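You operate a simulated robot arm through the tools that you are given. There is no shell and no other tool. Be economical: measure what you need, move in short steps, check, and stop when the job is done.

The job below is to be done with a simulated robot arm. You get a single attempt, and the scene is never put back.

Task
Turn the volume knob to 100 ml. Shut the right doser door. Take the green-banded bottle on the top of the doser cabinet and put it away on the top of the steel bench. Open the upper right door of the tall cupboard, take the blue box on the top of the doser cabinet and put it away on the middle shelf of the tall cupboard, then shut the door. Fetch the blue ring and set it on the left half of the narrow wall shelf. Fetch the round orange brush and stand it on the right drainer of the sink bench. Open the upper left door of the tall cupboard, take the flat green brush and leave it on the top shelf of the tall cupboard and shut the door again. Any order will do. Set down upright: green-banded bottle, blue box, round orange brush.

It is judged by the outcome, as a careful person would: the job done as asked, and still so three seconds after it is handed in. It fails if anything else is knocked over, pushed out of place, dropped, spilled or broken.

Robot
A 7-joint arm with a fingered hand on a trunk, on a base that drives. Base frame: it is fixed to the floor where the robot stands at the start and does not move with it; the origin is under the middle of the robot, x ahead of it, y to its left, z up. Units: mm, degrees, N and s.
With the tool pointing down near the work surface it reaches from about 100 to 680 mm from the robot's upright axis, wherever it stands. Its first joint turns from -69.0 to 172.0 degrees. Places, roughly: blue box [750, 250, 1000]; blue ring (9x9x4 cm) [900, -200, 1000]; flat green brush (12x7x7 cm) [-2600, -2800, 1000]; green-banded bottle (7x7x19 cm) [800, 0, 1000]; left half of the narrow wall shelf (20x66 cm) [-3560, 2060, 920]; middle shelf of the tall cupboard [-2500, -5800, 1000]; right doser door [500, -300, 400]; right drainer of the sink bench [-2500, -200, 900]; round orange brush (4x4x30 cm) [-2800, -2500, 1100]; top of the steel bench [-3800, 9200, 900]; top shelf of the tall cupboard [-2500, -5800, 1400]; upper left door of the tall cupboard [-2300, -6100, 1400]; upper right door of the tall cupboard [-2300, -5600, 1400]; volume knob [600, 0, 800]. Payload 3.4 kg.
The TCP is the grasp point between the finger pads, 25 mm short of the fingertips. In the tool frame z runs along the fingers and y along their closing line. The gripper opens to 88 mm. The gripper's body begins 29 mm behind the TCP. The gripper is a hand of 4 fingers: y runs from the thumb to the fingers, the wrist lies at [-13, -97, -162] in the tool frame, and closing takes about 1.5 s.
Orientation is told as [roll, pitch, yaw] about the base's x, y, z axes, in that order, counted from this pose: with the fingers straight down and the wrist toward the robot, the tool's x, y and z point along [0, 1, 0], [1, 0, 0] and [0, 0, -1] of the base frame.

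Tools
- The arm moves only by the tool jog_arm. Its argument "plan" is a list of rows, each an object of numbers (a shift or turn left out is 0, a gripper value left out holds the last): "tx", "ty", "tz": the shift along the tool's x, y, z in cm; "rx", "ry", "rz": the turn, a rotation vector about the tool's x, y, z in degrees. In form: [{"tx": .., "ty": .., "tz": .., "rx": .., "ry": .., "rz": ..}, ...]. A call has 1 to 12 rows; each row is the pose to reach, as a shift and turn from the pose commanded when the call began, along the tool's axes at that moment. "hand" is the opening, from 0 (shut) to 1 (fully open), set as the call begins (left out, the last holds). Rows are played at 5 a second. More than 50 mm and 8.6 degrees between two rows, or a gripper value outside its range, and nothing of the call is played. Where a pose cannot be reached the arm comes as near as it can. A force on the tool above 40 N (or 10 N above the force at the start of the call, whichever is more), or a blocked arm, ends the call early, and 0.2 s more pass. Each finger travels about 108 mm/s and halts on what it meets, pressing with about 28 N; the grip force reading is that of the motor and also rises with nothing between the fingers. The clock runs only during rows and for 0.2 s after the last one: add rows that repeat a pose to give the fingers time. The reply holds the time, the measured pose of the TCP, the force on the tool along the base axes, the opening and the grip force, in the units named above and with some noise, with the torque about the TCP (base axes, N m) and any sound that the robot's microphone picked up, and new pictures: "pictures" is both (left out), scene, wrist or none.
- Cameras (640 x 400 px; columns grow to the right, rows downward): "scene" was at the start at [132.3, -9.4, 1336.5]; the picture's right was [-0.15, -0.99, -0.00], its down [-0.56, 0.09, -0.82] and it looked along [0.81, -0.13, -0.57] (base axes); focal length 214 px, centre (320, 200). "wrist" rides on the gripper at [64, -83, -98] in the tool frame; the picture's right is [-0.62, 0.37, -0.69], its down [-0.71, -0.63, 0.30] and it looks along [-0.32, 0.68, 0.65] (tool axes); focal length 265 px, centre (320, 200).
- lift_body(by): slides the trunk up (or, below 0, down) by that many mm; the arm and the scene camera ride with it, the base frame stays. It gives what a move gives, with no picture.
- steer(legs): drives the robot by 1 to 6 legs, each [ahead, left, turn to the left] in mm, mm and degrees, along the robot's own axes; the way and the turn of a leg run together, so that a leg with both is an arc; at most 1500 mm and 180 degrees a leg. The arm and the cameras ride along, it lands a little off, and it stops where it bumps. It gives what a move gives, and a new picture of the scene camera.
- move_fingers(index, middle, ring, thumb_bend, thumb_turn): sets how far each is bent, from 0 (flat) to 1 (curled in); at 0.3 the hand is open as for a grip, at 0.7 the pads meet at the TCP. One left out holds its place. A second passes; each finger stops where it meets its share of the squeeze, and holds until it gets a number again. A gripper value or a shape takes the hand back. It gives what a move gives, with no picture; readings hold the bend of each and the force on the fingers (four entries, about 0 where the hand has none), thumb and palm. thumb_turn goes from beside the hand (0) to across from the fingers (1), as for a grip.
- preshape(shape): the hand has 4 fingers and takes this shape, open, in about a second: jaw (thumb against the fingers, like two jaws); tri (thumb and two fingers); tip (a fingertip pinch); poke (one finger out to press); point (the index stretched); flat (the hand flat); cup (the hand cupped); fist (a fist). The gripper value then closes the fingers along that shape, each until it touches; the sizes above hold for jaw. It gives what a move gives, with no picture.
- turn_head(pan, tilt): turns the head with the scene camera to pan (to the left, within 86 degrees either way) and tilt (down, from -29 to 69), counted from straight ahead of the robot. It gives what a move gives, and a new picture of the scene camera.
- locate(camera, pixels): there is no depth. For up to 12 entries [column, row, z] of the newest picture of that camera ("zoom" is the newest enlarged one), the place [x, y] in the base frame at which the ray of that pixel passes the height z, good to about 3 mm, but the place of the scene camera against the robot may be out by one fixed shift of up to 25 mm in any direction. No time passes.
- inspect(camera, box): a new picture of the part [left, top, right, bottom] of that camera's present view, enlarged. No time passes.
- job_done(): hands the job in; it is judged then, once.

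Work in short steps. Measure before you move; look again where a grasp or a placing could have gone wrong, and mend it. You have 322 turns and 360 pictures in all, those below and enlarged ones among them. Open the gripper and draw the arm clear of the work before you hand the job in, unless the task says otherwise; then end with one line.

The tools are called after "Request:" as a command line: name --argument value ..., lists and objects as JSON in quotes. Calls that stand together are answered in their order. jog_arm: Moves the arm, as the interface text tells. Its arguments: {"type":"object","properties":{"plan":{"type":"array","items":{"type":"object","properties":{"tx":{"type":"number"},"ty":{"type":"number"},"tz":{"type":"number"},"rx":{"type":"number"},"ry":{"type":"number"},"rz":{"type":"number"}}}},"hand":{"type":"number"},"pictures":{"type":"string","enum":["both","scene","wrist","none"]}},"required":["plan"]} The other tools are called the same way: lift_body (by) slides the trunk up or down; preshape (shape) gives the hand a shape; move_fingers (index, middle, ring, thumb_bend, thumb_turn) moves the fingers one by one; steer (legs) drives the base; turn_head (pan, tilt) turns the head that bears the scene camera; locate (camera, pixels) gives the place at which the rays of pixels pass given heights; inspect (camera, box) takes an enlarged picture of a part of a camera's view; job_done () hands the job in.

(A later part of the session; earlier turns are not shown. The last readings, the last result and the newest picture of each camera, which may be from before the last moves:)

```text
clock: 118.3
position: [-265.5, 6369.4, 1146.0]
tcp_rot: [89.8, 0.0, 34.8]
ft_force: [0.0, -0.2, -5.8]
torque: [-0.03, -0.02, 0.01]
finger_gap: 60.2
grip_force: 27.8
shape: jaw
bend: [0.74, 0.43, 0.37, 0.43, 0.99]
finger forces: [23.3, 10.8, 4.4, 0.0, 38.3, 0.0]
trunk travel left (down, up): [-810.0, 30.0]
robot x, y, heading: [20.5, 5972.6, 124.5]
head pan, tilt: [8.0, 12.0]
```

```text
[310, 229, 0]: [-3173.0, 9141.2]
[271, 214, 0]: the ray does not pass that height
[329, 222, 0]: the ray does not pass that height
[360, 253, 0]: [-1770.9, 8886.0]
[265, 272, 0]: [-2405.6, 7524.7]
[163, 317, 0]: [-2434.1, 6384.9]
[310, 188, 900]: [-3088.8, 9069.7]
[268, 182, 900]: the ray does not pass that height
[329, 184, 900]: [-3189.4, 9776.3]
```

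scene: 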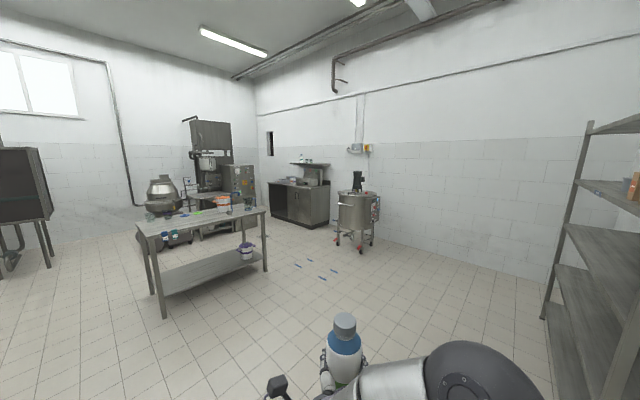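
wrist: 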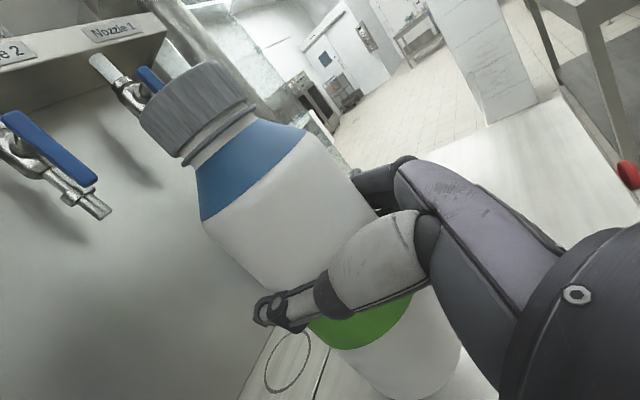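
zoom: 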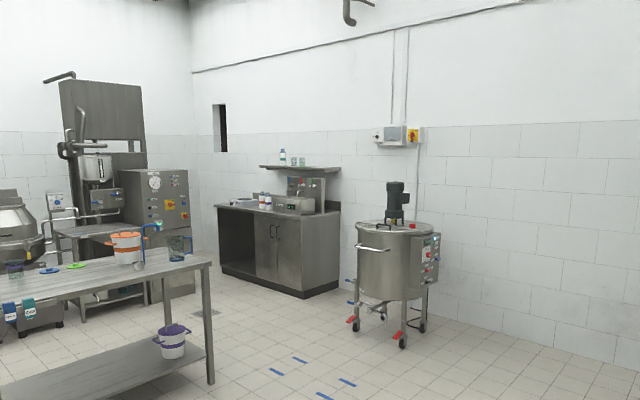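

Bench near-right corner ≈(−3150,9120). I drive to a waypoint (−1700,8000) passing right of the table.

Request:
steer --legs '[[0, 0, 5.8], [1329, 0, 0], [1329, 0, 0], [0, 0, 20]]'

Request:
inspect --camera "scene" --box '[160, 80, 480, 280]'

```text
clock: 132.9
position: [-2137.8, 8240.3, 1144.5]
tcp_rot: [89.9, 0.1, 60.4]
ft_force: [1.1, -0.5, -6.2]
torque: [0.0, -0.05, 0.01]
finger_gap: 60.3
grip_force: 27.9
shape: jaw
bend: [0.74, 0.43, 0.37, 0.43, 0.99]
finger forces: [23.3, 10.8, 4.3, 0.1, 38.1, 0.1]
trunk travel left (down, up): [-810.0, 30.0]
robot x, y, heading: [-1705.4, 8008.2, 150.4]
head pan, tilt: [8.0, 12.0]
```

scene: 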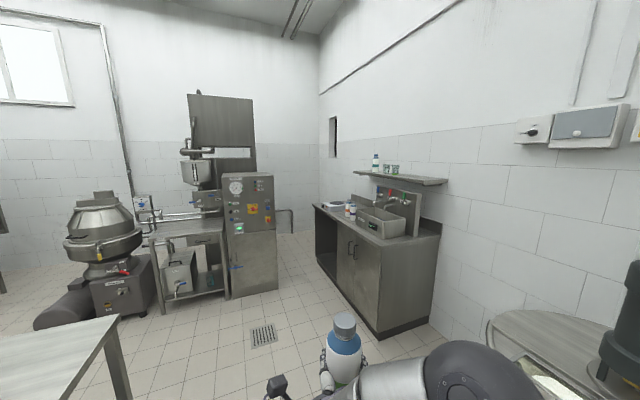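

```text
2.00 times, centred on (320, 180) of scene
```

zoom: 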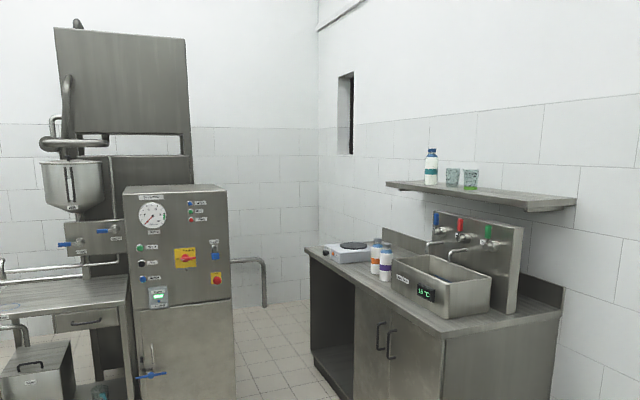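

The steel bench has two white bottles, a water bath and a hotplate, with a shelf above. I locate its corners and objects.

Request:
locate --camera "zoom" --pixels '[[442, 332, 900], [562, 312, 900], [305, 250, 900], [385, 278, 900], [420, 305, 900], [490, 308, 900], [345, 260, 900], [442, 332, 850], [443, 400, 450], [576, 203, 1300]]'

Request:
locate --camera "scene" --pixels '[[378, 338, 0], [430, 318, 0], [320, 270, 0], [487, 330, 0]]'

```text
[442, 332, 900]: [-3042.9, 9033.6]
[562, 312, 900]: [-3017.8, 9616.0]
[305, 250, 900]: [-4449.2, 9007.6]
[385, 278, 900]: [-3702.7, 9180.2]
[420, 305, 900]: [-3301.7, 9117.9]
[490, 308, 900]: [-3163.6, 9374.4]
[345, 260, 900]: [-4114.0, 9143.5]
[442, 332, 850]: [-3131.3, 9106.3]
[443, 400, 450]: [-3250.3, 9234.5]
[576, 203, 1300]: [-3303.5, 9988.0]
```

```text
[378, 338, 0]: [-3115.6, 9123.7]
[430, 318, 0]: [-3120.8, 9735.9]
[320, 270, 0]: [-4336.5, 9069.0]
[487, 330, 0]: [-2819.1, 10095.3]
```

I drive to in front of the bench at about (−3500,8300) facing it (heading 90°).

Request:
steer --legs '[[0, 0, 20.4], [909, 0, 0], [909, 0, 0], [0, 0, -80.8]]'

Request:
turn_head --pan 5 --tilt 28

```text
clock: 146.6
position: [-3526.8, 8783.6, 1145.7]
tcp_rot: [89.8, 0.0, 0.3]
ft_force: [-0.8, 0.3, -6.1]
torque: [-0.02, -0.02, 0.0]
finger_gap: 60.2
grip_force: 28.1
shape: jaw
bend: [0.74, 0.43, 0.37, 0.43, 0.99]
finger forces: [22.8, 10.8, 4.3, 0.1, 37.6, 0.0]
trunk travel left (down, up): [-810.0, 30.0]
robot x, y, heading: [-3510.9, 8298.7, 90.2]
head pan, tilt: [8.0, 12.0]
```

scene: 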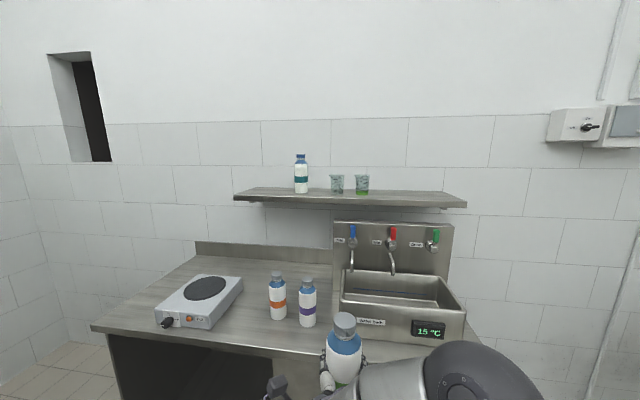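

```text
clock: 147.4
position: [-3527.8, 8783.3, 1145.5]
tcp_rot: [89.8, 0.0, 0.3]
ft_force: [0.6, -0.3, -4.5]
torque: [-0.02, 0.0, 0.01]
finger_gap: 59.9
grip_force: 27.6
shape: jaw
bend: [0.74, 0.43, 0.37, 0.43, 0.99]
finger forces: [22.8, 10.8, 4.3, 0.1, 37.6, 0.1]
trunk travel left (down, up): [-810.0, 30.0]
robot x, y, heading: [-3513.7, 8295.1, 90.4]
head pan, tilt: [5.0, 28.0]
```

scene: 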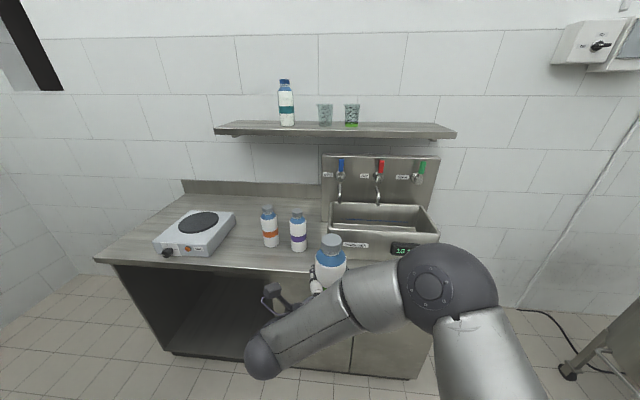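

Free spot: the front gap between hotplate and orange-banded bottle near (245,248). I measure there.

Request:
locate --camera "scene" --pixels '[[95, 262, 900], [95, 262, 870], [95, 262, 850], [246, 266, 870], [246, 266, 900], [271, 247, 870], [271, 247, 900], [205, 256, 870], [236, 216, 870], [246, 245, 870], [299, 251, 870], [185, 193, 870]]'

Request:
inspect --camera "scene" --box '[140, 170, 340, 295]'

```text
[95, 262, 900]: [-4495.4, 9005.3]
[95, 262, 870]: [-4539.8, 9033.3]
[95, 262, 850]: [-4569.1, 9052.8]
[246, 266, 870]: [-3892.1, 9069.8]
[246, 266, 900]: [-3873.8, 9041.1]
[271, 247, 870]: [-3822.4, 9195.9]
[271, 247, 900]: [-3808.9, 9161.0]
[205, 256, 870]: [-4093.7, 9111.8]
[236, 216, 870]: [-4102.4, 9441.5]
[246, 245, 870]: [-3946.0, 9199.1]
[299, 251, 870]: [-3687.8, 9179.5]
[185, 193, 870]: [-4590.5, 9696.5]
```

```text
3.20 times, centred on (240, 232) of scene
```

zoom: 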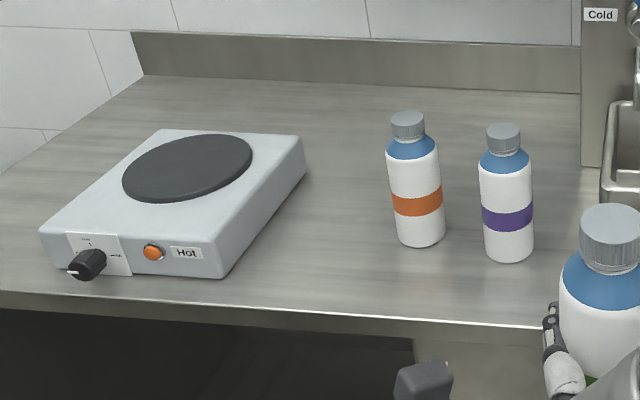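

Target for the bottle ≈(−3960,9165). Before strafing left 430 mm I check the left side.

Request:
turn_head --pan 60 --tilt 30

Request:
locate --camera "scene" --pixels '[[300, 250, 0], [200, 250, 0], [350, 200, 0]]'

```text
clock: 148.7
position: [-3526.7, 8782.5, 1144.8]
tcp_rot: [89.9, 0.0, 0.5]
ft_force: [-0.1, -0.1, -6.0]
torque: [-0.01, -0.03, 0.03]
finger_gap: 60.1
grip_force: 27.8
shape: jaw
bend: [0.74, 0.43, 0.37, 0.43, 0.99]
finger forces: [22.8, 10.8, 4.3, 0.0, 37.7, 0.1]
trunk travel left (down, up): [-810.0, 30.0]
robot x, y, heading: [-3506.8, 8295.0, 90.1]
head pan, tilt: [60.0, 30.0]
```

scene: 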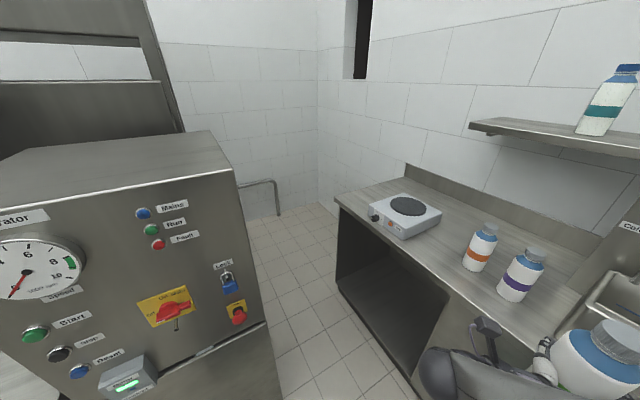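

```text
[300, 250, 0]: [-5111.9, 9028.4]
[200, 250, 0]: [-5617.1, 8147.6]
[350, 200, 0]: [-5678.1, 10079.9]
```

The control cabinet on the left stands at x≈−4045, so instead of strafing fully I go to (−3640,8500) and turn 25.6° left to face the target.

Request:
steer --legs '[[205, 133, 0], [0, 0, 25.6]]'

Request:
turn_head --pan 0 --tilt 45

```text
clock: 151.8
position: [-3873.7, 8930.9, 1145.6]
tcp_rot: [89.8, 0.0, 26.2]
ft_force: [-0.7, -0.1, -5.3]
torque: [-0.04, -0.02, -0.01]
finger_gap: 60.1
grip_force: 28.1
shape: jaw
bend: [0.74, 0.43, 0.37, 0.44, 0.99]
finger forces: [22.8, 10.8, 4.3, 0.1, 37.4, 0.0]
trunk travel left (down, up): [-810.0, 30.0]
robot x, y, heading: [-3641.1, 8497.5, 116.1]
head pan, tilt: [60.0, 30.0]
```

scene: 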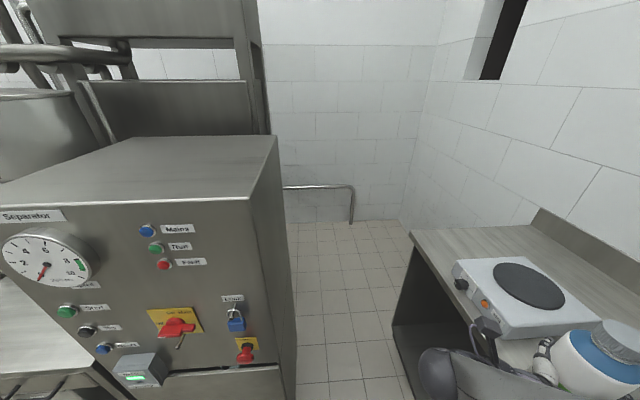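

```text
clock: 153.1
position: [-3872.1, 8932.2, 1144.6]
tcp_rot: [89.8, -0.1, 26.3]
ft_force: [0.4, -0.4, -5.4]
torque: [0.01, -0.01, 0.01]
finger_gap: 60.2
grip_force: 28.3
shape: jaw
bend: [0.74, 0.43, 0.37, 0.44, 0.99]
finger forces: [22.7, 10.9, 4.3, 0.0, 37.5, 0.0]
trunk travel left (down, up): [-810.0, 30.0]
robot x, y, heading: [-3645.2, 8499.8, 116.3]
head pan, tilt: [0.0, 45.0]
```

scene: 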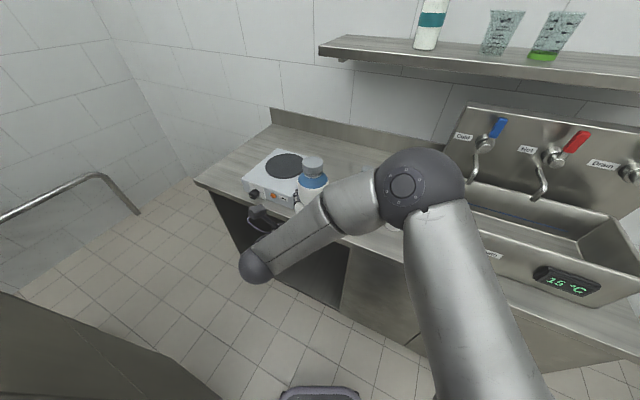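

I extend toward the target (forward 235 mm, 24 mm right) at the present height, then check before lowering.

Request:
jog_arm --plan '[{"tz": 4.5, "ty": 0.6}, {"tz": 9, "ty": 1.2}, {"tz": 13.5, "ty": 1.8}, {"tz": 18, "ty": 2.4}, {"tz": 21.5, "ty": 2.4}, {"tz": 23.5, "ty": 2.4}]'

```text
clock: 154.5
position: [-3954.3, 9153.9, 1144.0]
tcp_rot: [89.7, -0.1, 26.3]
ft_force: [0.3, -0.5, -5.4]
torque: [-0.02, -0.01, -0.01]
finger_gap: 60.2
grip_force: 28.5
shape: jaw
bend: [0.74, 0.43, 0.37, 0.44, 0.99]
finger forces: [22.7, 11.0, 4.5, 0.0, 37.6, 0.1]
trunk travel left (down, up): [-810.0, 30.0]
robot x, y, heading: [-3642.7, 8497.4, 116.2]
head pan, tilt: [0.0, 45.0]
```

scene: 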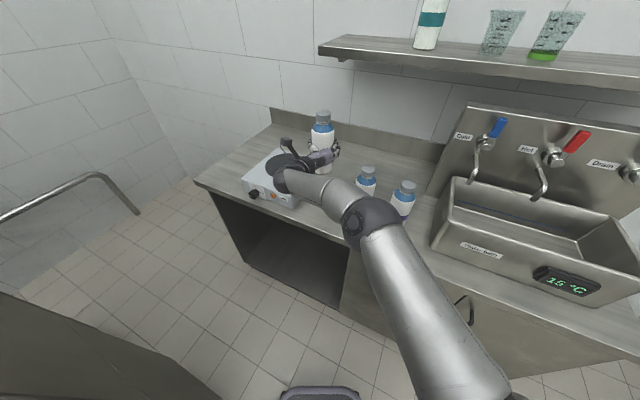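
wrist: 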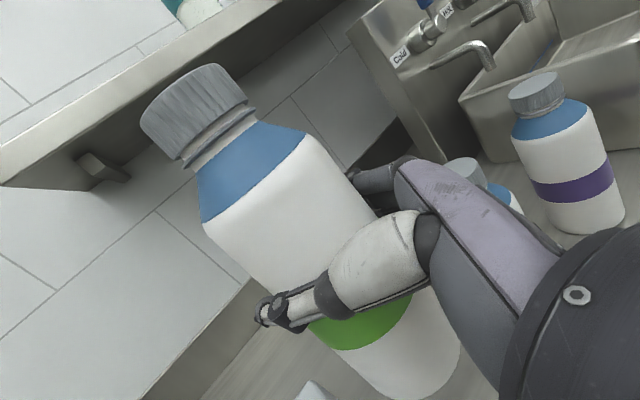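

I check where the elbow (370,222) is relative to the bottles and bench edge before lowering.

Request:
locate --camera "scene" --pixels '[[370, 222, 1200], [370, 222, 1150], [370, 222, 1100], [335, 213, 1150], [367, 190, 900], [402, 210, 900], [285, 180, 1144], [310, 205, 880], [298, 200, 880]]'

```text
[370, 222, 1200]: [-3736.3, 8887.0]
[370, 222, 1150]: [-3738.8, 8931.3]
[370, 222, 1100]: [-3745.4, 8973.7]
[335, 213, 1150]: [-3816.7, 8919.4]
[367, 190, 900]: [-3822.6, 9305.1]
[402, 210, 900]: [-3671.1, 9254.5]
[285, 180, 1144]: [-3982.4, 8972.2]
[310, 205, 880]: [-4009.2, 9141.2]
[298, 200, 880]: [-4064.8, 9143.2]
```

Elbow is ~150 mm in front of the bench edge: safe. Lower 14 cm, then step slowly to contact.

Request:
jog_arm --plan '[{"tx": -4}, {"tx": -8}, {"tx": -11}, {"tx": -13}, {"tx": -14}]'

```text
clock: 155.7
position: [-3948.0, 9148.3, 1006.6]
tcp_rot: [89.7, 0.1, 26.2]
ft_force: [0.2, -0.3, -4.9]
torque: [0.01, 0.0, -0.01]
finger_gap: 60.1
grip_force: 27.9
shape: jaw
bend: [0.74, 0.43, 0.37, 0.44, 0.99]
finger forces: [22.6, 10.9, 4.4, 0.0, 37.6, 0.1]
out of reach, approached as far as the arm can: row 4, 5
trunk travel left (down, up): [-810.0, 30.0]
robot x, y, heading: [-3645.9, 8500.0, 116.3]
head pan, tilt: [0.0, 45.0]
```

scene: 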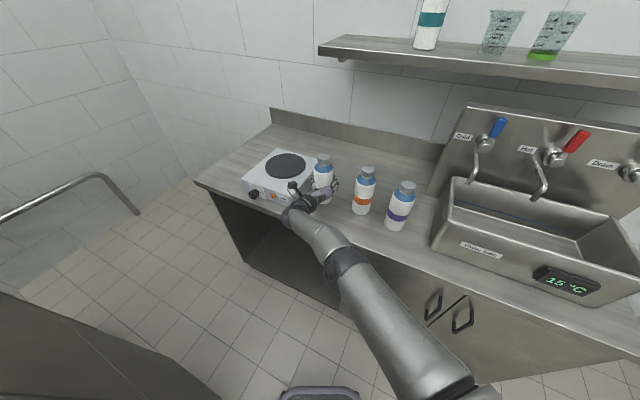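
wrist: 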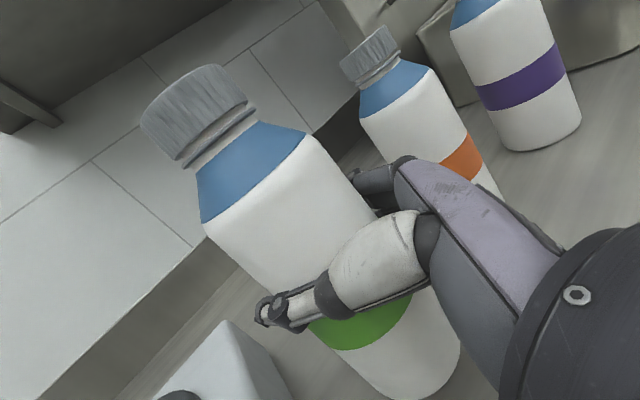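

At the arm's limit; I lower with the trunk in small steps, watching the force.

Request:
lift_body --by -18

Request:
inspect --camera "scene" --box '[240, 130, 430, 250]'

```text
clock: 156.3
position: [-3948.5, 9148.3, 988.4]
tcp_rot: [89.9, 0.0, 26.2]
ft_force: [0.1, 0.3, -4.8]
torque: [0.0, 0.0, -0.01]
finger_gap: 60.1
grip_force: 27.7
shape: jaw
bend: [0.74, 0.43, 0.37, 0.44, 0.99]
finger forces: [22.5, 10.9, 4.5, 0.0, 37.6, 0.0]
trunk travel left (down, up): [-792.0, 48.0]
robot x, y, heading: [-3644.6, 8499.7, 116.0]
head pan, tilt: [0.0, 45.0]
```

```text
3.33 times, centred on (335, 190) of scene
```

zoom: 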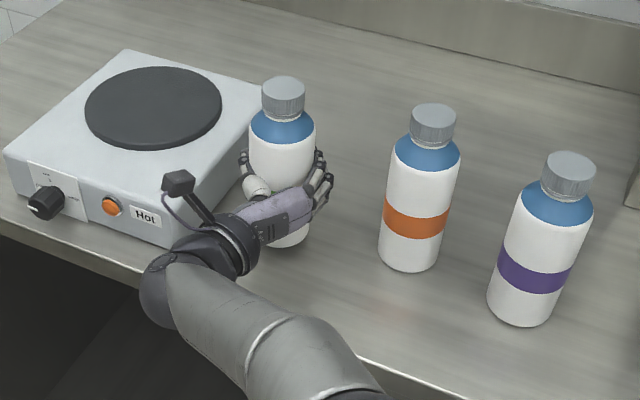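

Well placed between hotplate and orange bottle. Continue lowering.

Request:
lift_body --by -8

Request:
lift_body --by -5

```text
clock: 156.9
position: [-3947.4, 9148.1, 981.0]
tcp_rot: [89.7, 0.1, 26.2]
ft_force: [-0.3, 0.6, -5.7]
torque: [0.0, 0.0, 0.03]
finger_gap: 60.4
grip_force: 28.7
shape: jaw
bend: [0.74, 0.43, 0.37, 0.44, 0.99]
finger forces: [22.5, 10.9, 4.5, 0.1, 37.7, 0.0]
trunk travel left (down, up): [-784.0, 56.0]
robot x, y, heading: [-3643.3, 8503.3, 116.0]
head pan, tilt: [0.0, 45.0]
```

```text
clock: 157.4
position: [-3948.2, 9148.5, 976.9]
tcp_rot: [89.7, 0.0, 26.2]
ft_force: [-0.4, 0.0, -4.2]
torque: [0.0, 0.0, 0.01]
finger_gap: 60.2
grip_force: 28.4
shape: jaw
bend: [0.74, 0.43, 0.37, 0.44, 0.99]
finger forces: [22.5, 10.8, 4.6, 0.1, 37.6, 0.1]
trunk travel left (down, up): [-779.0, 61.0]
robot x, y, heading: [-3642.9, 8498.7, 116.0]
head pan, tilt: [0.0, 45.0]
```

Request:
lift_body --by -5

Request:
lift_body --by -4

Request:
inspect --camera "scene" --box '[240, 130, 430, 250]'

```text
clock: 158.0
position: [-3947.6, 9147.1, 975.2]
tcp_rot: [90.1, -0.1, 26.2]
ft_force: [-1.5, 1.5, 6.8]
torque: [0.18, -0.13, 0.05]
finger_gap: 60.0
grip_force: 27.9
shape: jaw
bend: [0.74, 0.43, 0.37, 0.44, 0.98]
finger forces: [22.1, 10.8, 4.5, 0.1, 37.7, 0.1]
trunk travel left (down, up): [-774.0, 66.0]
robot x, y, heading: [-3644.0, 8503.6, 116.2]
head pan, tilt: [0.0, 45.0]
```

```text
clock: 158.5
position: [-3946.6, 9145.5, 972.7]
tcp_rot: [90.4, -0.1, 26.2]
ft_force: [-4.4, 5.8, 19.5]
torque: [0.34, -0.21, 0.14]
finger_gap: 59.8
grip_force: 28.2
shape: jaw
bend: [0.74, 0.43, 0.37, 0.44, 0.96]
finger forces: [22.7, 11.1, 4.5, 0.1, 36.6, 0.1]
trunk travel left (down, up): [-770.0, 70.0]
robot x, y, heading: [-3644.4, 8501.3, 115.9]
head pan, tilt: [0.0, 45.0]
```

```text
3.33 times, centred on (335, 190) of scene
```

zoom: 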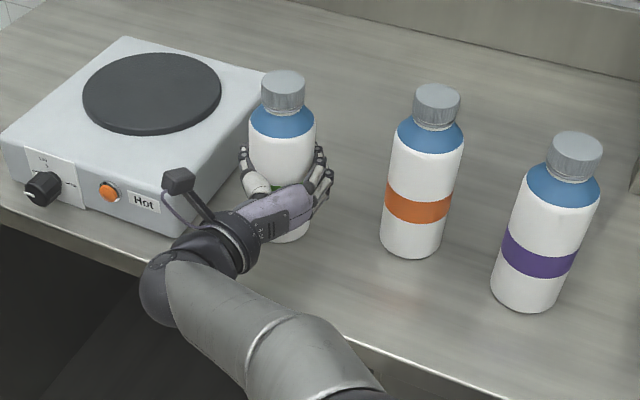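

Contact with the bench (19 N up). I relieve 3 mm, then open.

Request:
lift_body --by 4

Request:
jog_arm --plan '[{}, {}, {}, {}, {}]' --hand 1

```text
clock: 159.0
position: [-3947.2, 9145.6, 973.4]
tcp_rot: [89.8, 0.1, 26.2]
ft_force: [-2.1, 3.3, 14.0]
torque: [0.33, -0.24, 0.09]
finger_gap: 59.6
grip_force: 28.0
shape: jaw
bend: [0.74, 0.43, 0.37, 0.44, 0.97]
finger forces: [22.0, 11.1, 4.5, 0.0, 37.1, 0.0]
trunk travel left (down, up): [-774.0, 66.0]
robot x, y, heading: [-3647.4, 8500.3, 116.2]
head pan, tilt: [0.0, 45.0]
```

```text
clock: 160.2
position: [-3946.7, 9146.3, 972.5]
tcp_rot: [89.8, 0.1, 26.2]
ft_force: [-0.6, -0.5, -0.3]
torque: [0.0, 0.0, 0.04]
finger_gap: 87.8
grip_force: 0.0
shape: jaw
bend: [0.3, 0.3, 0.3, 0.3, 0.98]
finger forces: [0.0, 0.0, 0.0, 0.1, 0.1, 0.0]
trunk travel left (down, up): [-774.0, 66.0]
robot x, y, heading: [-3645.6, 8500.5, 116.2]
head pan, tilt: [0.0, 45.0]
```

scene: 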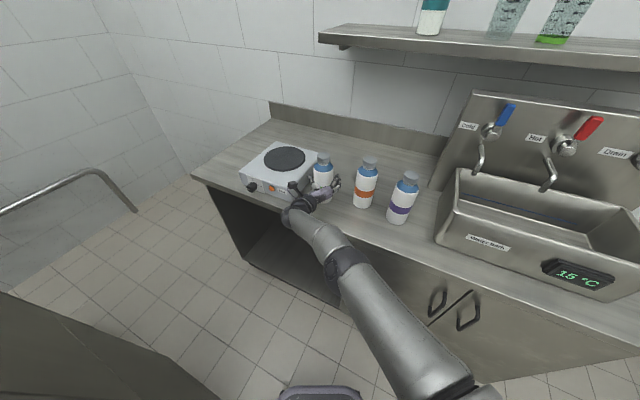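
wrist: 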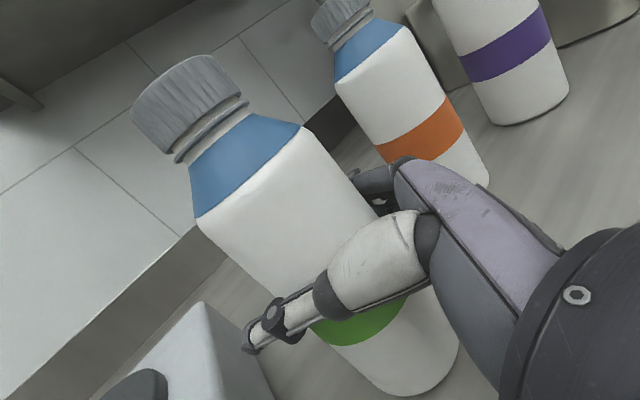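

Released and upright. Drive straight back 250 mm (along the tool axis), then check.

Request:
steer --legs '[[-250, 0, 0]]'

Request:
inspect --camera "scene" --box '[200, 80, 460, 240]'

```text
clock: 162.0
position: [-3838.4, 8925.3, 972.8]
tcp_rot: [89.9, 0.0, 26.2]
ft_force: [0.5, -0.7, 0.1]
torque: [-0.03, -0.02, -0.02]
finger_gap: 87.9
grip_force: 0.0
shape: jaw
bend: [0.3, 0.3, 0.3, 0.3, 0.98]
finger forces: [0.1, 0.0, 0.0, 0.0, 0.0, 0.1]
trunk travel left (down, up): [-774.0, 66.0]
robot x, y, heading: [-3536.7, 8273.9, 116.1]
head pan, tilt: [0.0, 45.0]
```

scene: 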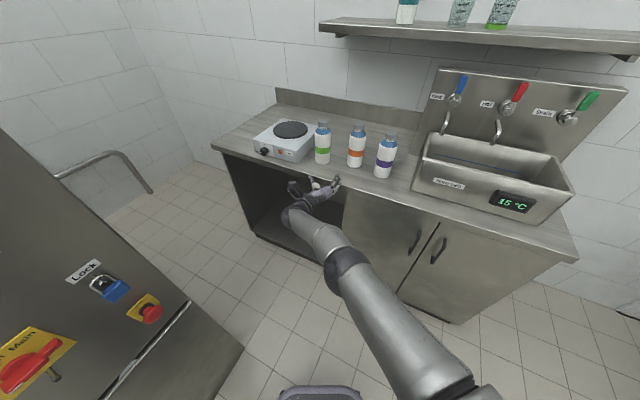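

```text
2.46 times, centred on (330, 160) of scene
```

zoom: 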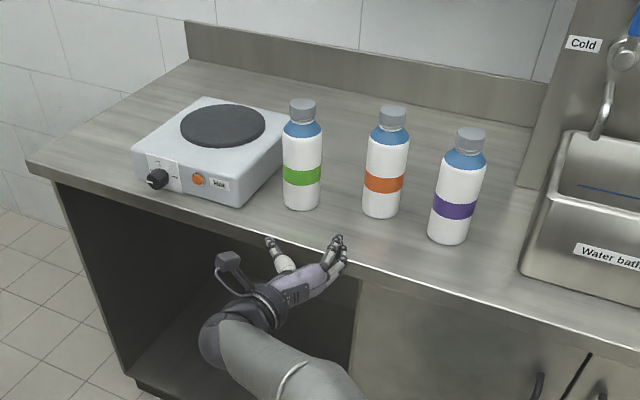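

Bottle stands upright on the bench. I pull the arm in and drive back by the same route toward the doser.

Request:
jog_arm --plan '[{"tz": -4.5}, {"tz": -9, "tx": 1}, {"tz": -13, "tx": 3}, {"tz": -17, "tx": 5}, {"tz": -20, "tx": 8}, {"tz": -22, "tx": 11}]' --pictures "none"

Request:
steer --legs '[[0, 0, -124.3], [925, 0, 0], [925, 0, 0], [0, 0, -41.5], [1330, 0, 0], [1330, 0, 0]]'

```text
clock: 163.4
position: [-3740.7, 8725.8, 1083.2]
tcp_rot: [89.9, -0.2, 26.2]
ft_force: [-1.1, 0.5, -0.1]
torque: [0.02, 0.02, -0.03]
finger_gap: 87.9
grip_force: 0.1
shape: jaw
bend: [0.3, 0.3, 0.3, 0.3, 0.98]
finger forces: [0.0, 0.1, 0.0, 0.1, 0.0, 0.0]
trunk travel left (down, up): [-774.0, 66.0]
robot x, y, heading: [-3540.4, 8276.8, 116.0]
head pan, tilt: [0.0, 45.0]
```

```text
clock: 192.3
position: [361.9, 5645.5, 1082.1]
tcp_rot: [89.9, -0.1, -137.9]
ft_force: [0.9, -0.1, 0.2]
torque: [-0.02, 0.06, 0.01]
finger_gap: 87.5
grip_force: 0.1
shape: jaw
bend: [0.3, 0.3, 0.3, 0.3, 0.98]
finger forces: [0.0, 0.1, 0.0, 0.0, 0.0, 0.0]
trunk travel left (down, up): [-774.0, 66.0]
robot x, y, heading: [41.2, 6024.1, -47.9]
head pan, tilt: [0.0, 45.0]
```

scene: 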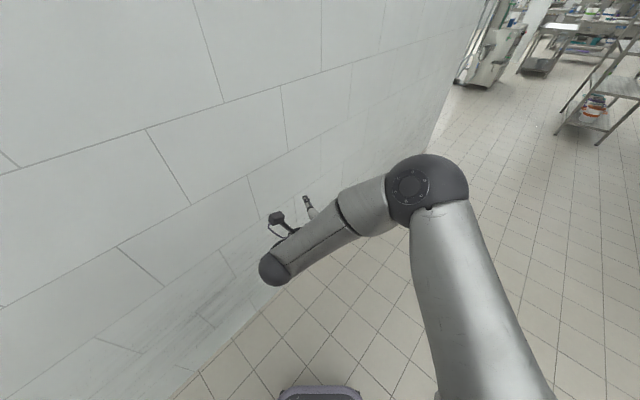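

Continue down the corridor to the doser.

Request:
steer --legs '[[0, 0, -43.5], [1500, 0, 0], [1500, 0, 0], [1500, 0, 0], [1400, 0, 0]]'

Request:
turn_head --pan 20 --tilt 25

```text
clock: 216.2
position: [-272.7, 1019.4, 1082.8]
tcp_rot: [89.8, 0.0, 176.2]
ft_force: [-0.4, 0.8, -0.2]
torque: [-0.01, -0.01, 0.01]
finger_gap: 88.1
grip_force: 0.1
shape: jaw
bend: [0.3, 0.3, 0.3, 0.3, 0.98]
finger forces: [0.0, 0.0, 0.1, 0.0, 0.0, 0.0]
trunk travel left (down, up): [-774.0, 66.0]
robot x, y, heading: [-226.8, 1517.4, -93.9]
head pan, tilt: [0.0, 45.0]
stopped in leg 5: the robot was blocked; the commanded pose is now the measured one
```

scene: 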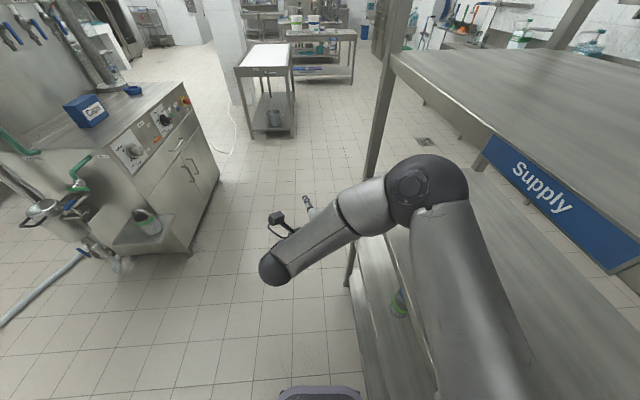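

```text
clock: 217.1
position: [-271.7, 1020.6, 1081.6]
tcp_rot: [89.9, 0.0, 176.2]
ft_force: [0.2, 0.9, -0.3]
torque: [0.01, 0.0, 0.0]
finger_gap: 87.8
grip_force: 0.0
shape: jaw
bend: [0.3, 0.3, 0.3, 0.3, 0.98]
finger forces: [0.0, 0.1, 0.0, 0.1, 0.0, 0.0]
trunk travel left (down, up): [-774.0, 66.0]
robot x, y, heading: [-223.6, 1515.5, -94.2]
head pan, tilt: [20.0, 25.0]
```

scene: 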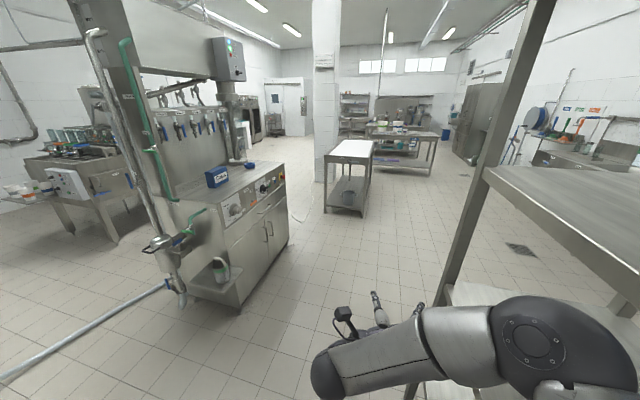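

Heading drifted and the robot touched the rack's side. I step left 300 mm away from it, correct heading, then continue.

Request:
steer --legs '[[0, 300, 0], [0, 0, 4.2], [1300, 0, 0]]'

```text
clock: 225.7
position: [69.8, -287.6, 1082.3]
tcp_rot: [89.8, 0.1, -179.5]
ft_force: [0.9, 0.0, 0.1]
torque: [-0.01, -0.02, 0.01]
finger_gap: 87.8
grip_force: 0.0
shape: jaw
bend: [0.3, 0.3, 0.3, 0.3, 0.98]
finger forces: [0.0, 0.0, 0.1, 0.0, 0.0, 0.0]
trunk travel left (down, up): [-774.0, 66.0]
robot x, y, heading: [78.8, 206.8, -89.6]
head pan, tilt: [20.0, 25.0]
```

scene: 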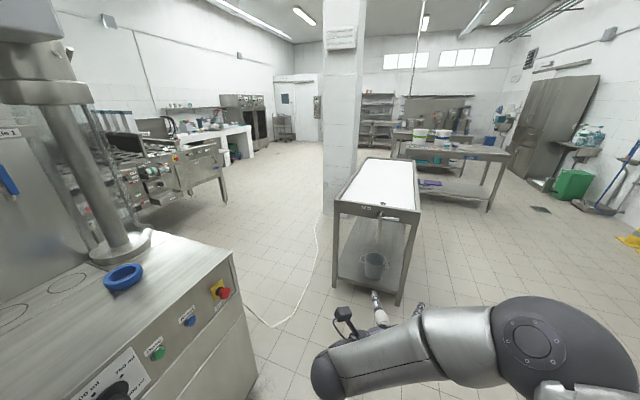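

Now position for the ring: turn to face the doser and step right to y≈−190.

Request:
steer --legs '[[0, 0, 89.8], [0, -395, 0]]'

Request:
jog_arm --plan '[{"rz": -8.2}, {"rz": -16.4}, {"rz": -24.6}, {"rz": -32.8}, {"rz": -41}, {"rz": -49.2}, {"rz": -57.4}, {"rz": -65.6}, {"rz": -73.8}, {"rz": -82}, {"rz": -90}, {"rz": -90}]' --pictures "none"

Request:
jog_arm --plan '[{"rx": 8.2, "ty": 2}, {"rx": 16.4, "ty": 4}, {"rx": 24.6, "ty": 6}, {"rx": 32.8, "ty": 8}, {"rx": 41, "ty": 9}, {"rx": 49.2, "ty": 9}, {"rx": 57.4, "ty": 9}, {"rx": 65.6, "ty": 9}, {"rx": 73.8, "ty": 9}, {"rx": 82, "ty": 9}, {"rx": 90, "ty": 9}, {"rx": 90, "ty": 9}]'

```text
clock: 231.9
position: [569.2, -210.8, 1081.7]
tcp_rot: [89.8, 0.0, -90.9]
ft_force: [-0.6, -0.4, -0.7]
torque: [-0.02, 0.0, 0.03]
finger_gap: 88.0
grip_force: 0.1
shape: jaw
bend: [0.3, 0.3, 0.3, 0.3, 0.98]
finger forces: [0.0, 0.0, 0.0, 0.0, 0.0, 0.0]
trunk travel left (down, up): [-774.0, 66.0]
robot x, y, heading: [73.5, -190.5, -1.1]
head pan, tilt: [20.0, 25.0]
```

scene: 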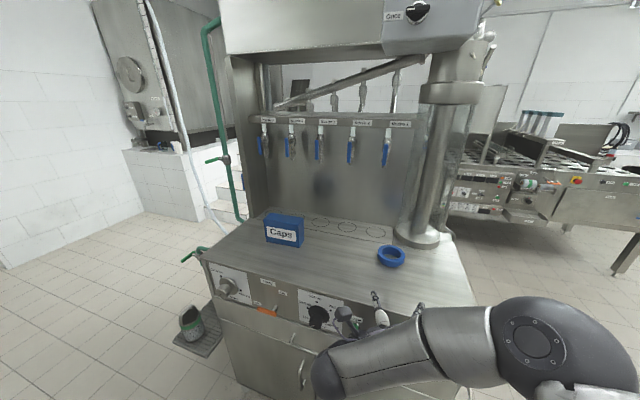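

```text
clock: 234.5
position: [605.1, -217.9, 1109.8]
tcp_rot: [62.1, -89.0, -64.0]
ft_force: [-0.4, -0.4, -0.1]
torque: [-0.01, -0.01, 0.01]
finger_gap: 87.8
grip_force: 0.0
shape: jaw
bend: [0.3, 0.3, 0.3, 0.3, 0.98]
finger forces: [0.0, 0.0, 0.0, 0.0, 0.0, 0.1]
out of reach, approached as far as the arm can: row 6, 7, 8, 9, 10, 11, 12
trunk travel left (down, up): [-774.0, 66.0]
robot x, y, heading: [76.2, -190.8, -0.7]
head pan, tilt: [20.0, 25.0]
```

```text
clock: 237.1
position: [604.1, -209.6, 1196.8]
tcp_rot: [0.0, 0.3, -0.8]
ft_force: [0.2, -0.1, 0.6]
torque: [-0.04, -0.03, 0.0]
finger_gap: 87.8
grip_force: 0.1
shape: jaw
bend: [0.3, 0.3, 0.3, 0.3, 0.98]
finger forces: [0.0, 0.0, 0.0, 0.1, 0.0, 0.1]
trunk travel left (down, up): [-774.0, 66.0]
robot x, y, heading: [73.6, -190.5, -0.8]
head pan, tilt: [20.0, 25.0]
```

scene: 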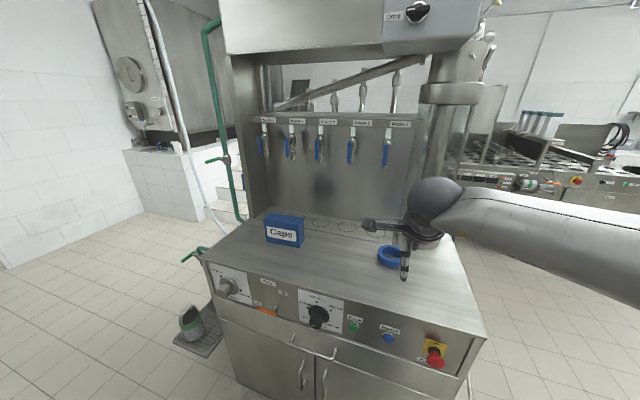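
wrist: 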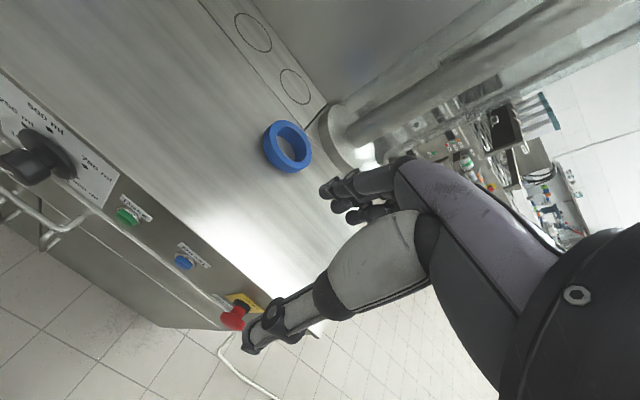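

Tool now points down. I locate the ring (288,147) from the wrist view and enlarge it.

Request:
inspect --camera "wrist" --box '[240, 100, 340, 190]'

Request:
locate --camera "wrist" --pixels '[[290, 143, 990], [290, 143, 953], [286, 150, 953], [265, 150, 985], [311, 140, 985], [283, 121, 990], [288, 172, 953]]'

```text
4.44 times, centred on (290, 145) of wrist
```

zoom: 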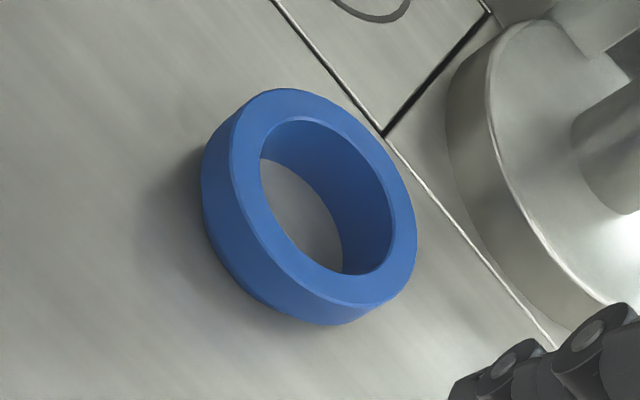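

```text
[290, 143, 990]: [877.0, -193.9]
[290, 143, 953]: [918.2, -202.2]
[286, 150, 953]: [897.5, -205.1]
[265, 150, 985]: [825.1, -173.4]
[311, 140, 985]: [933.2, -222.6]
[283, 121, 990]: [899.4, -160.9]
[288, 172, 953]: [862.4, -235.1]
```

Ring centre ≈(875,−195), top ≈993, hole ≈60 mm, wall ≈14 mm. I use the fingertip pinch on the near wall (x≈838). Set the shape and drive 200 mm closer.

Request:
preshape --shape "tip"

Request:
steer --legs '[[200, 0, 0.8]]'

Request:
inspect --camera "wrist" --box '[0, 0, 640, 400]'

```text
clock: 238.0
position: [603.7, -209.5, 1197.6]
tcp_rot: [0.0, 0.2, -0.8]
ft_force: [-0.8, -0.5, 0.2]
torque: [0.01, 0.01, -0.01]
finger_gap: 88.0
grip_force: 0.0
shape: tip
bend: [0.3, 0.98, 0.99, 0.3, 0.98]
finger forces: [0.0, 0.1, 0.1, 0.1, 0.1, 0.1]
trunk travel left (down, up): [-774.0, 66.0]
robot x, y, heading: [76.3, -187.6, -0.8]
head pan, tilt: [20.0, 25.0]
```

```text
clock: 239.6
position: [807.4, -203.7, 1196.5]
tcp_rot: [-0.1, 0.2, 0.0]
ft_force: [0.7, -0.5, 0.1]
torque: [0.0, 0.01, 0.01]
finger_gap: 87.8
grip_force: 0.1
shape: tip
bend: [0.3, 0.98, 0.99, 0.3, 0.98]
finger forces: [0.0, 0.1, 0.0, 0.1, 0.1, 0.1]
trunk travel left (down, up): [-774.0, 66.0]
robot x, y, heading: [274.5, -187.1, -0.2]
head pan, tilt: [20.0, 25.0]
```

scene: 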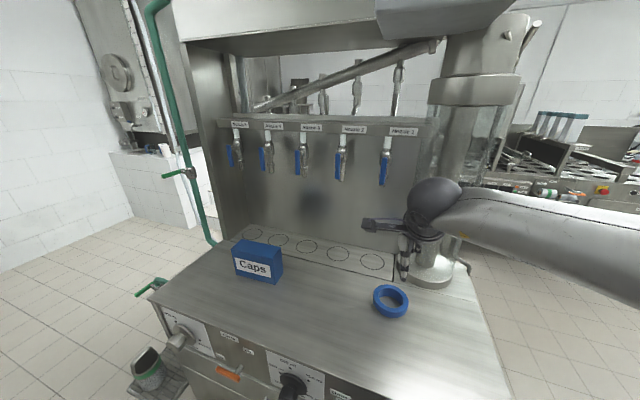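

```text
1.00 times, centred on (320, 200) of wrist (not enlarged: the box is as wide or as high as the picture)
```

zoom: 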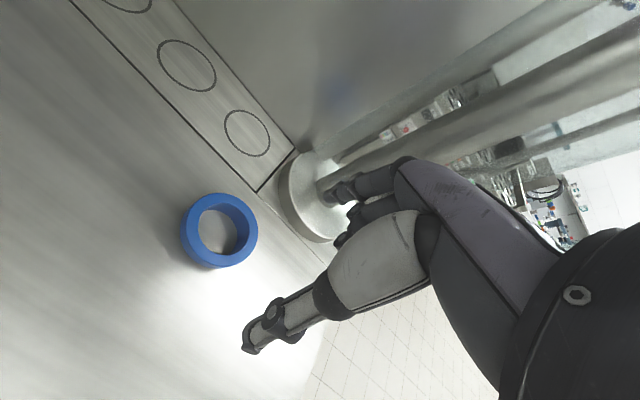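

I locate the ring again in this closer view, and measure the fingertip positions.

Request:
locate --camera "zoom" --pixels '[[221, 228, 993], [228, 231, 953], [183, 235, 993], [258, 222, 993], [215, 194, 993], [228, 262, 993]]'

Request:
inspect --camera "wrist" --box '[160, 140, 420, 370]'

```text
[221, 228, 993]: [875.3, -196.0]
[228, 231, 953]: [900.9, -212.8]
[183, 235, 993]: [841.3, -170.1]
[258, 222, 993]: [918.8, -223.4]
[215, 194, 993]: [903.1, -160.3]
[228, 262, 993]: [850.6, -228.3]
```

```text
1.74 times, centred on (290, 255) of wrist
```

zoom: 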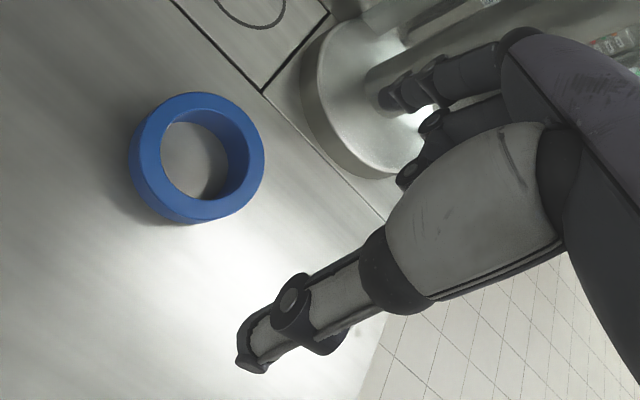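

Index tip and thumb tip both lie on the TCP line (x≈0), so the pinch is centred. I go over the near wall (838,−196) and descend to 30 mm above grasp height for a look.

Request:
jog_arm --plan '[{"ty": 3.1, "tx": 0.75}, {"ty": 3.1, "tx": 0.75, "tz": 4.5}, {"ty": 3.1, "tx": 0.75, "tz": 9}, {"ty": 3.1, "tx": 0.75, "tz": 13}, {"ty": 3.1, "tx": 0.75, "tz": 16}]'

Request:
inspect --camera "wrist" --box '[160, 140, 480, 400]'

```text
clock: 240.8
position: [837.8, -195.4, 1037.2]
tcp_rot: [0.0, 0.2, 0.0]
ft_force: [0.1, -0.5, 0.1]
torque: [0.04, -0.03, 0.01]
finger_gap: 88.0
grip_force: 0.1
shape: tip
bend: [0.3, 0.98, 0.99, 0.3, 0.98]
finger forces: [0.1, 0.0, 0.0, 0.0, 0.1, 0.0]
trunk travel left (down, up): [-774.0, 66.0]
robot x, y, heading: [276.3, -189.4, -0.4]
head pan, tilt: [20.0, 25.0]
```

scene: 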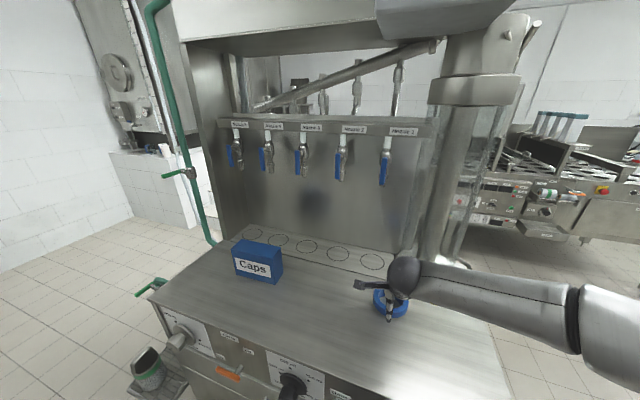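
wrist: 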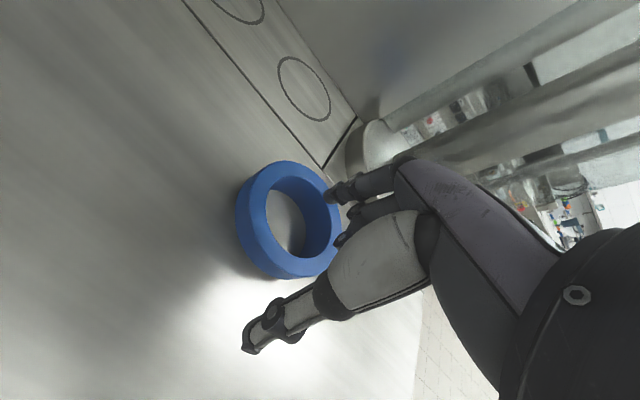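

```text
1.54 times, centred on (320, 270) of wrist
```

zoom: 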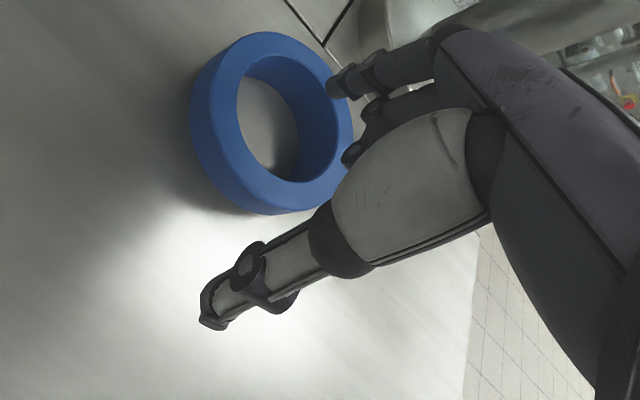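

The geometry is consistent: index above the hole, thumb outside the near wall. Descend to z≈990.

Request:
jog_arm --plan '[{"ty": -0.3, "tz": 1.5}, {"ty": -0.3, "tz": 3}, {"ty": -0.3, "tz": 4}, {"ty": -0.3, "tz": 4.7}]'

```text
clock: 241.8
position: [832.1, -197.0, 988.7]
tcp_rot: [0.0, 0.3, 0.0]
ft_force: [0.0, 0.0, -0.6]
torque: [0.01, 0.01, 0.06]
finger_gap: 88.2
grip_force: 0.0
shape: tip
bend: [0.3, 0.98, 0.99, 0.3, 0.98]
finger forces: [0.0, 0.0, 0.0, 0.1, 0.0, 0.0]
trunk travel left (down, up): [-774.0, 66.0]
robot x, y, heading: [274.8, -189.2, -0.1]
head pan, tilt: [20.0, 25.0]
```

scene: 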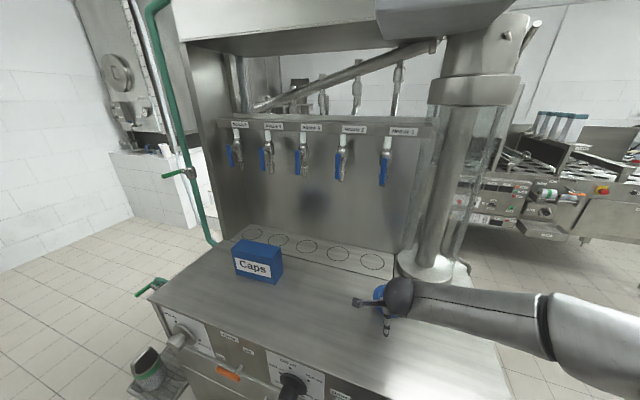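
wrist: 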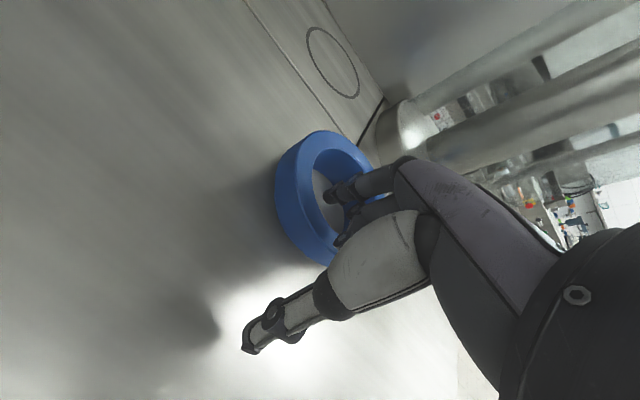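

The index is inside the ring and no contact force. Close.

Request:
jog_arm --plan '[{}, {}, {}, {}, {}, {}, {}, {}]' --hand 0

```text
clock: 243.6
position: [833.5, -195.9, 989.7]
tcp_rot: [0.0, 0.2, 0.0]
ft_force: [-0.2, -0.5, 0.2]
torque: [-0.02, -0.02, -0.02]
finger_gap: 4.8
grip_force: 28.1
shape: tip
bend: [0.68, 1.0, 1.0, 0.73, 1.0]
finger forces: [25.3, 0.0, 0.1, 0.0, 25.2, 0.1]
trunk travel left (down, up): [-774.0, 66.0]
robot x, y, heading: [280.2, -190.9, -0.0]
head pan, tilt: [20.0, 25.0]
```

scene: 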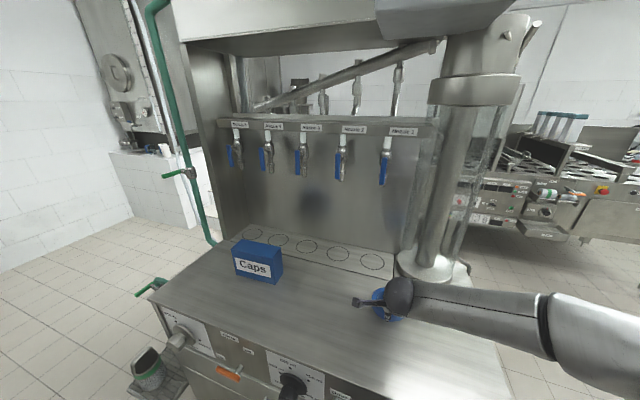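
wrist: 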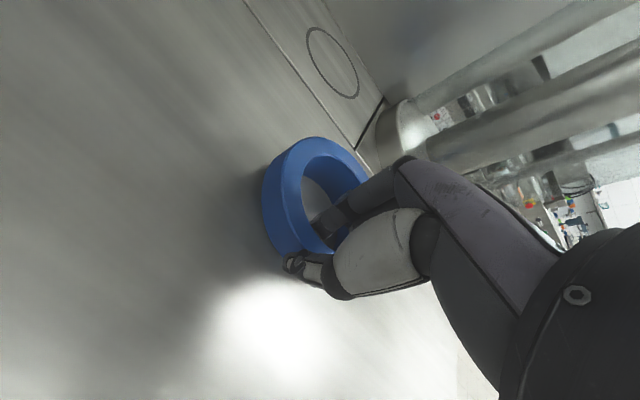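

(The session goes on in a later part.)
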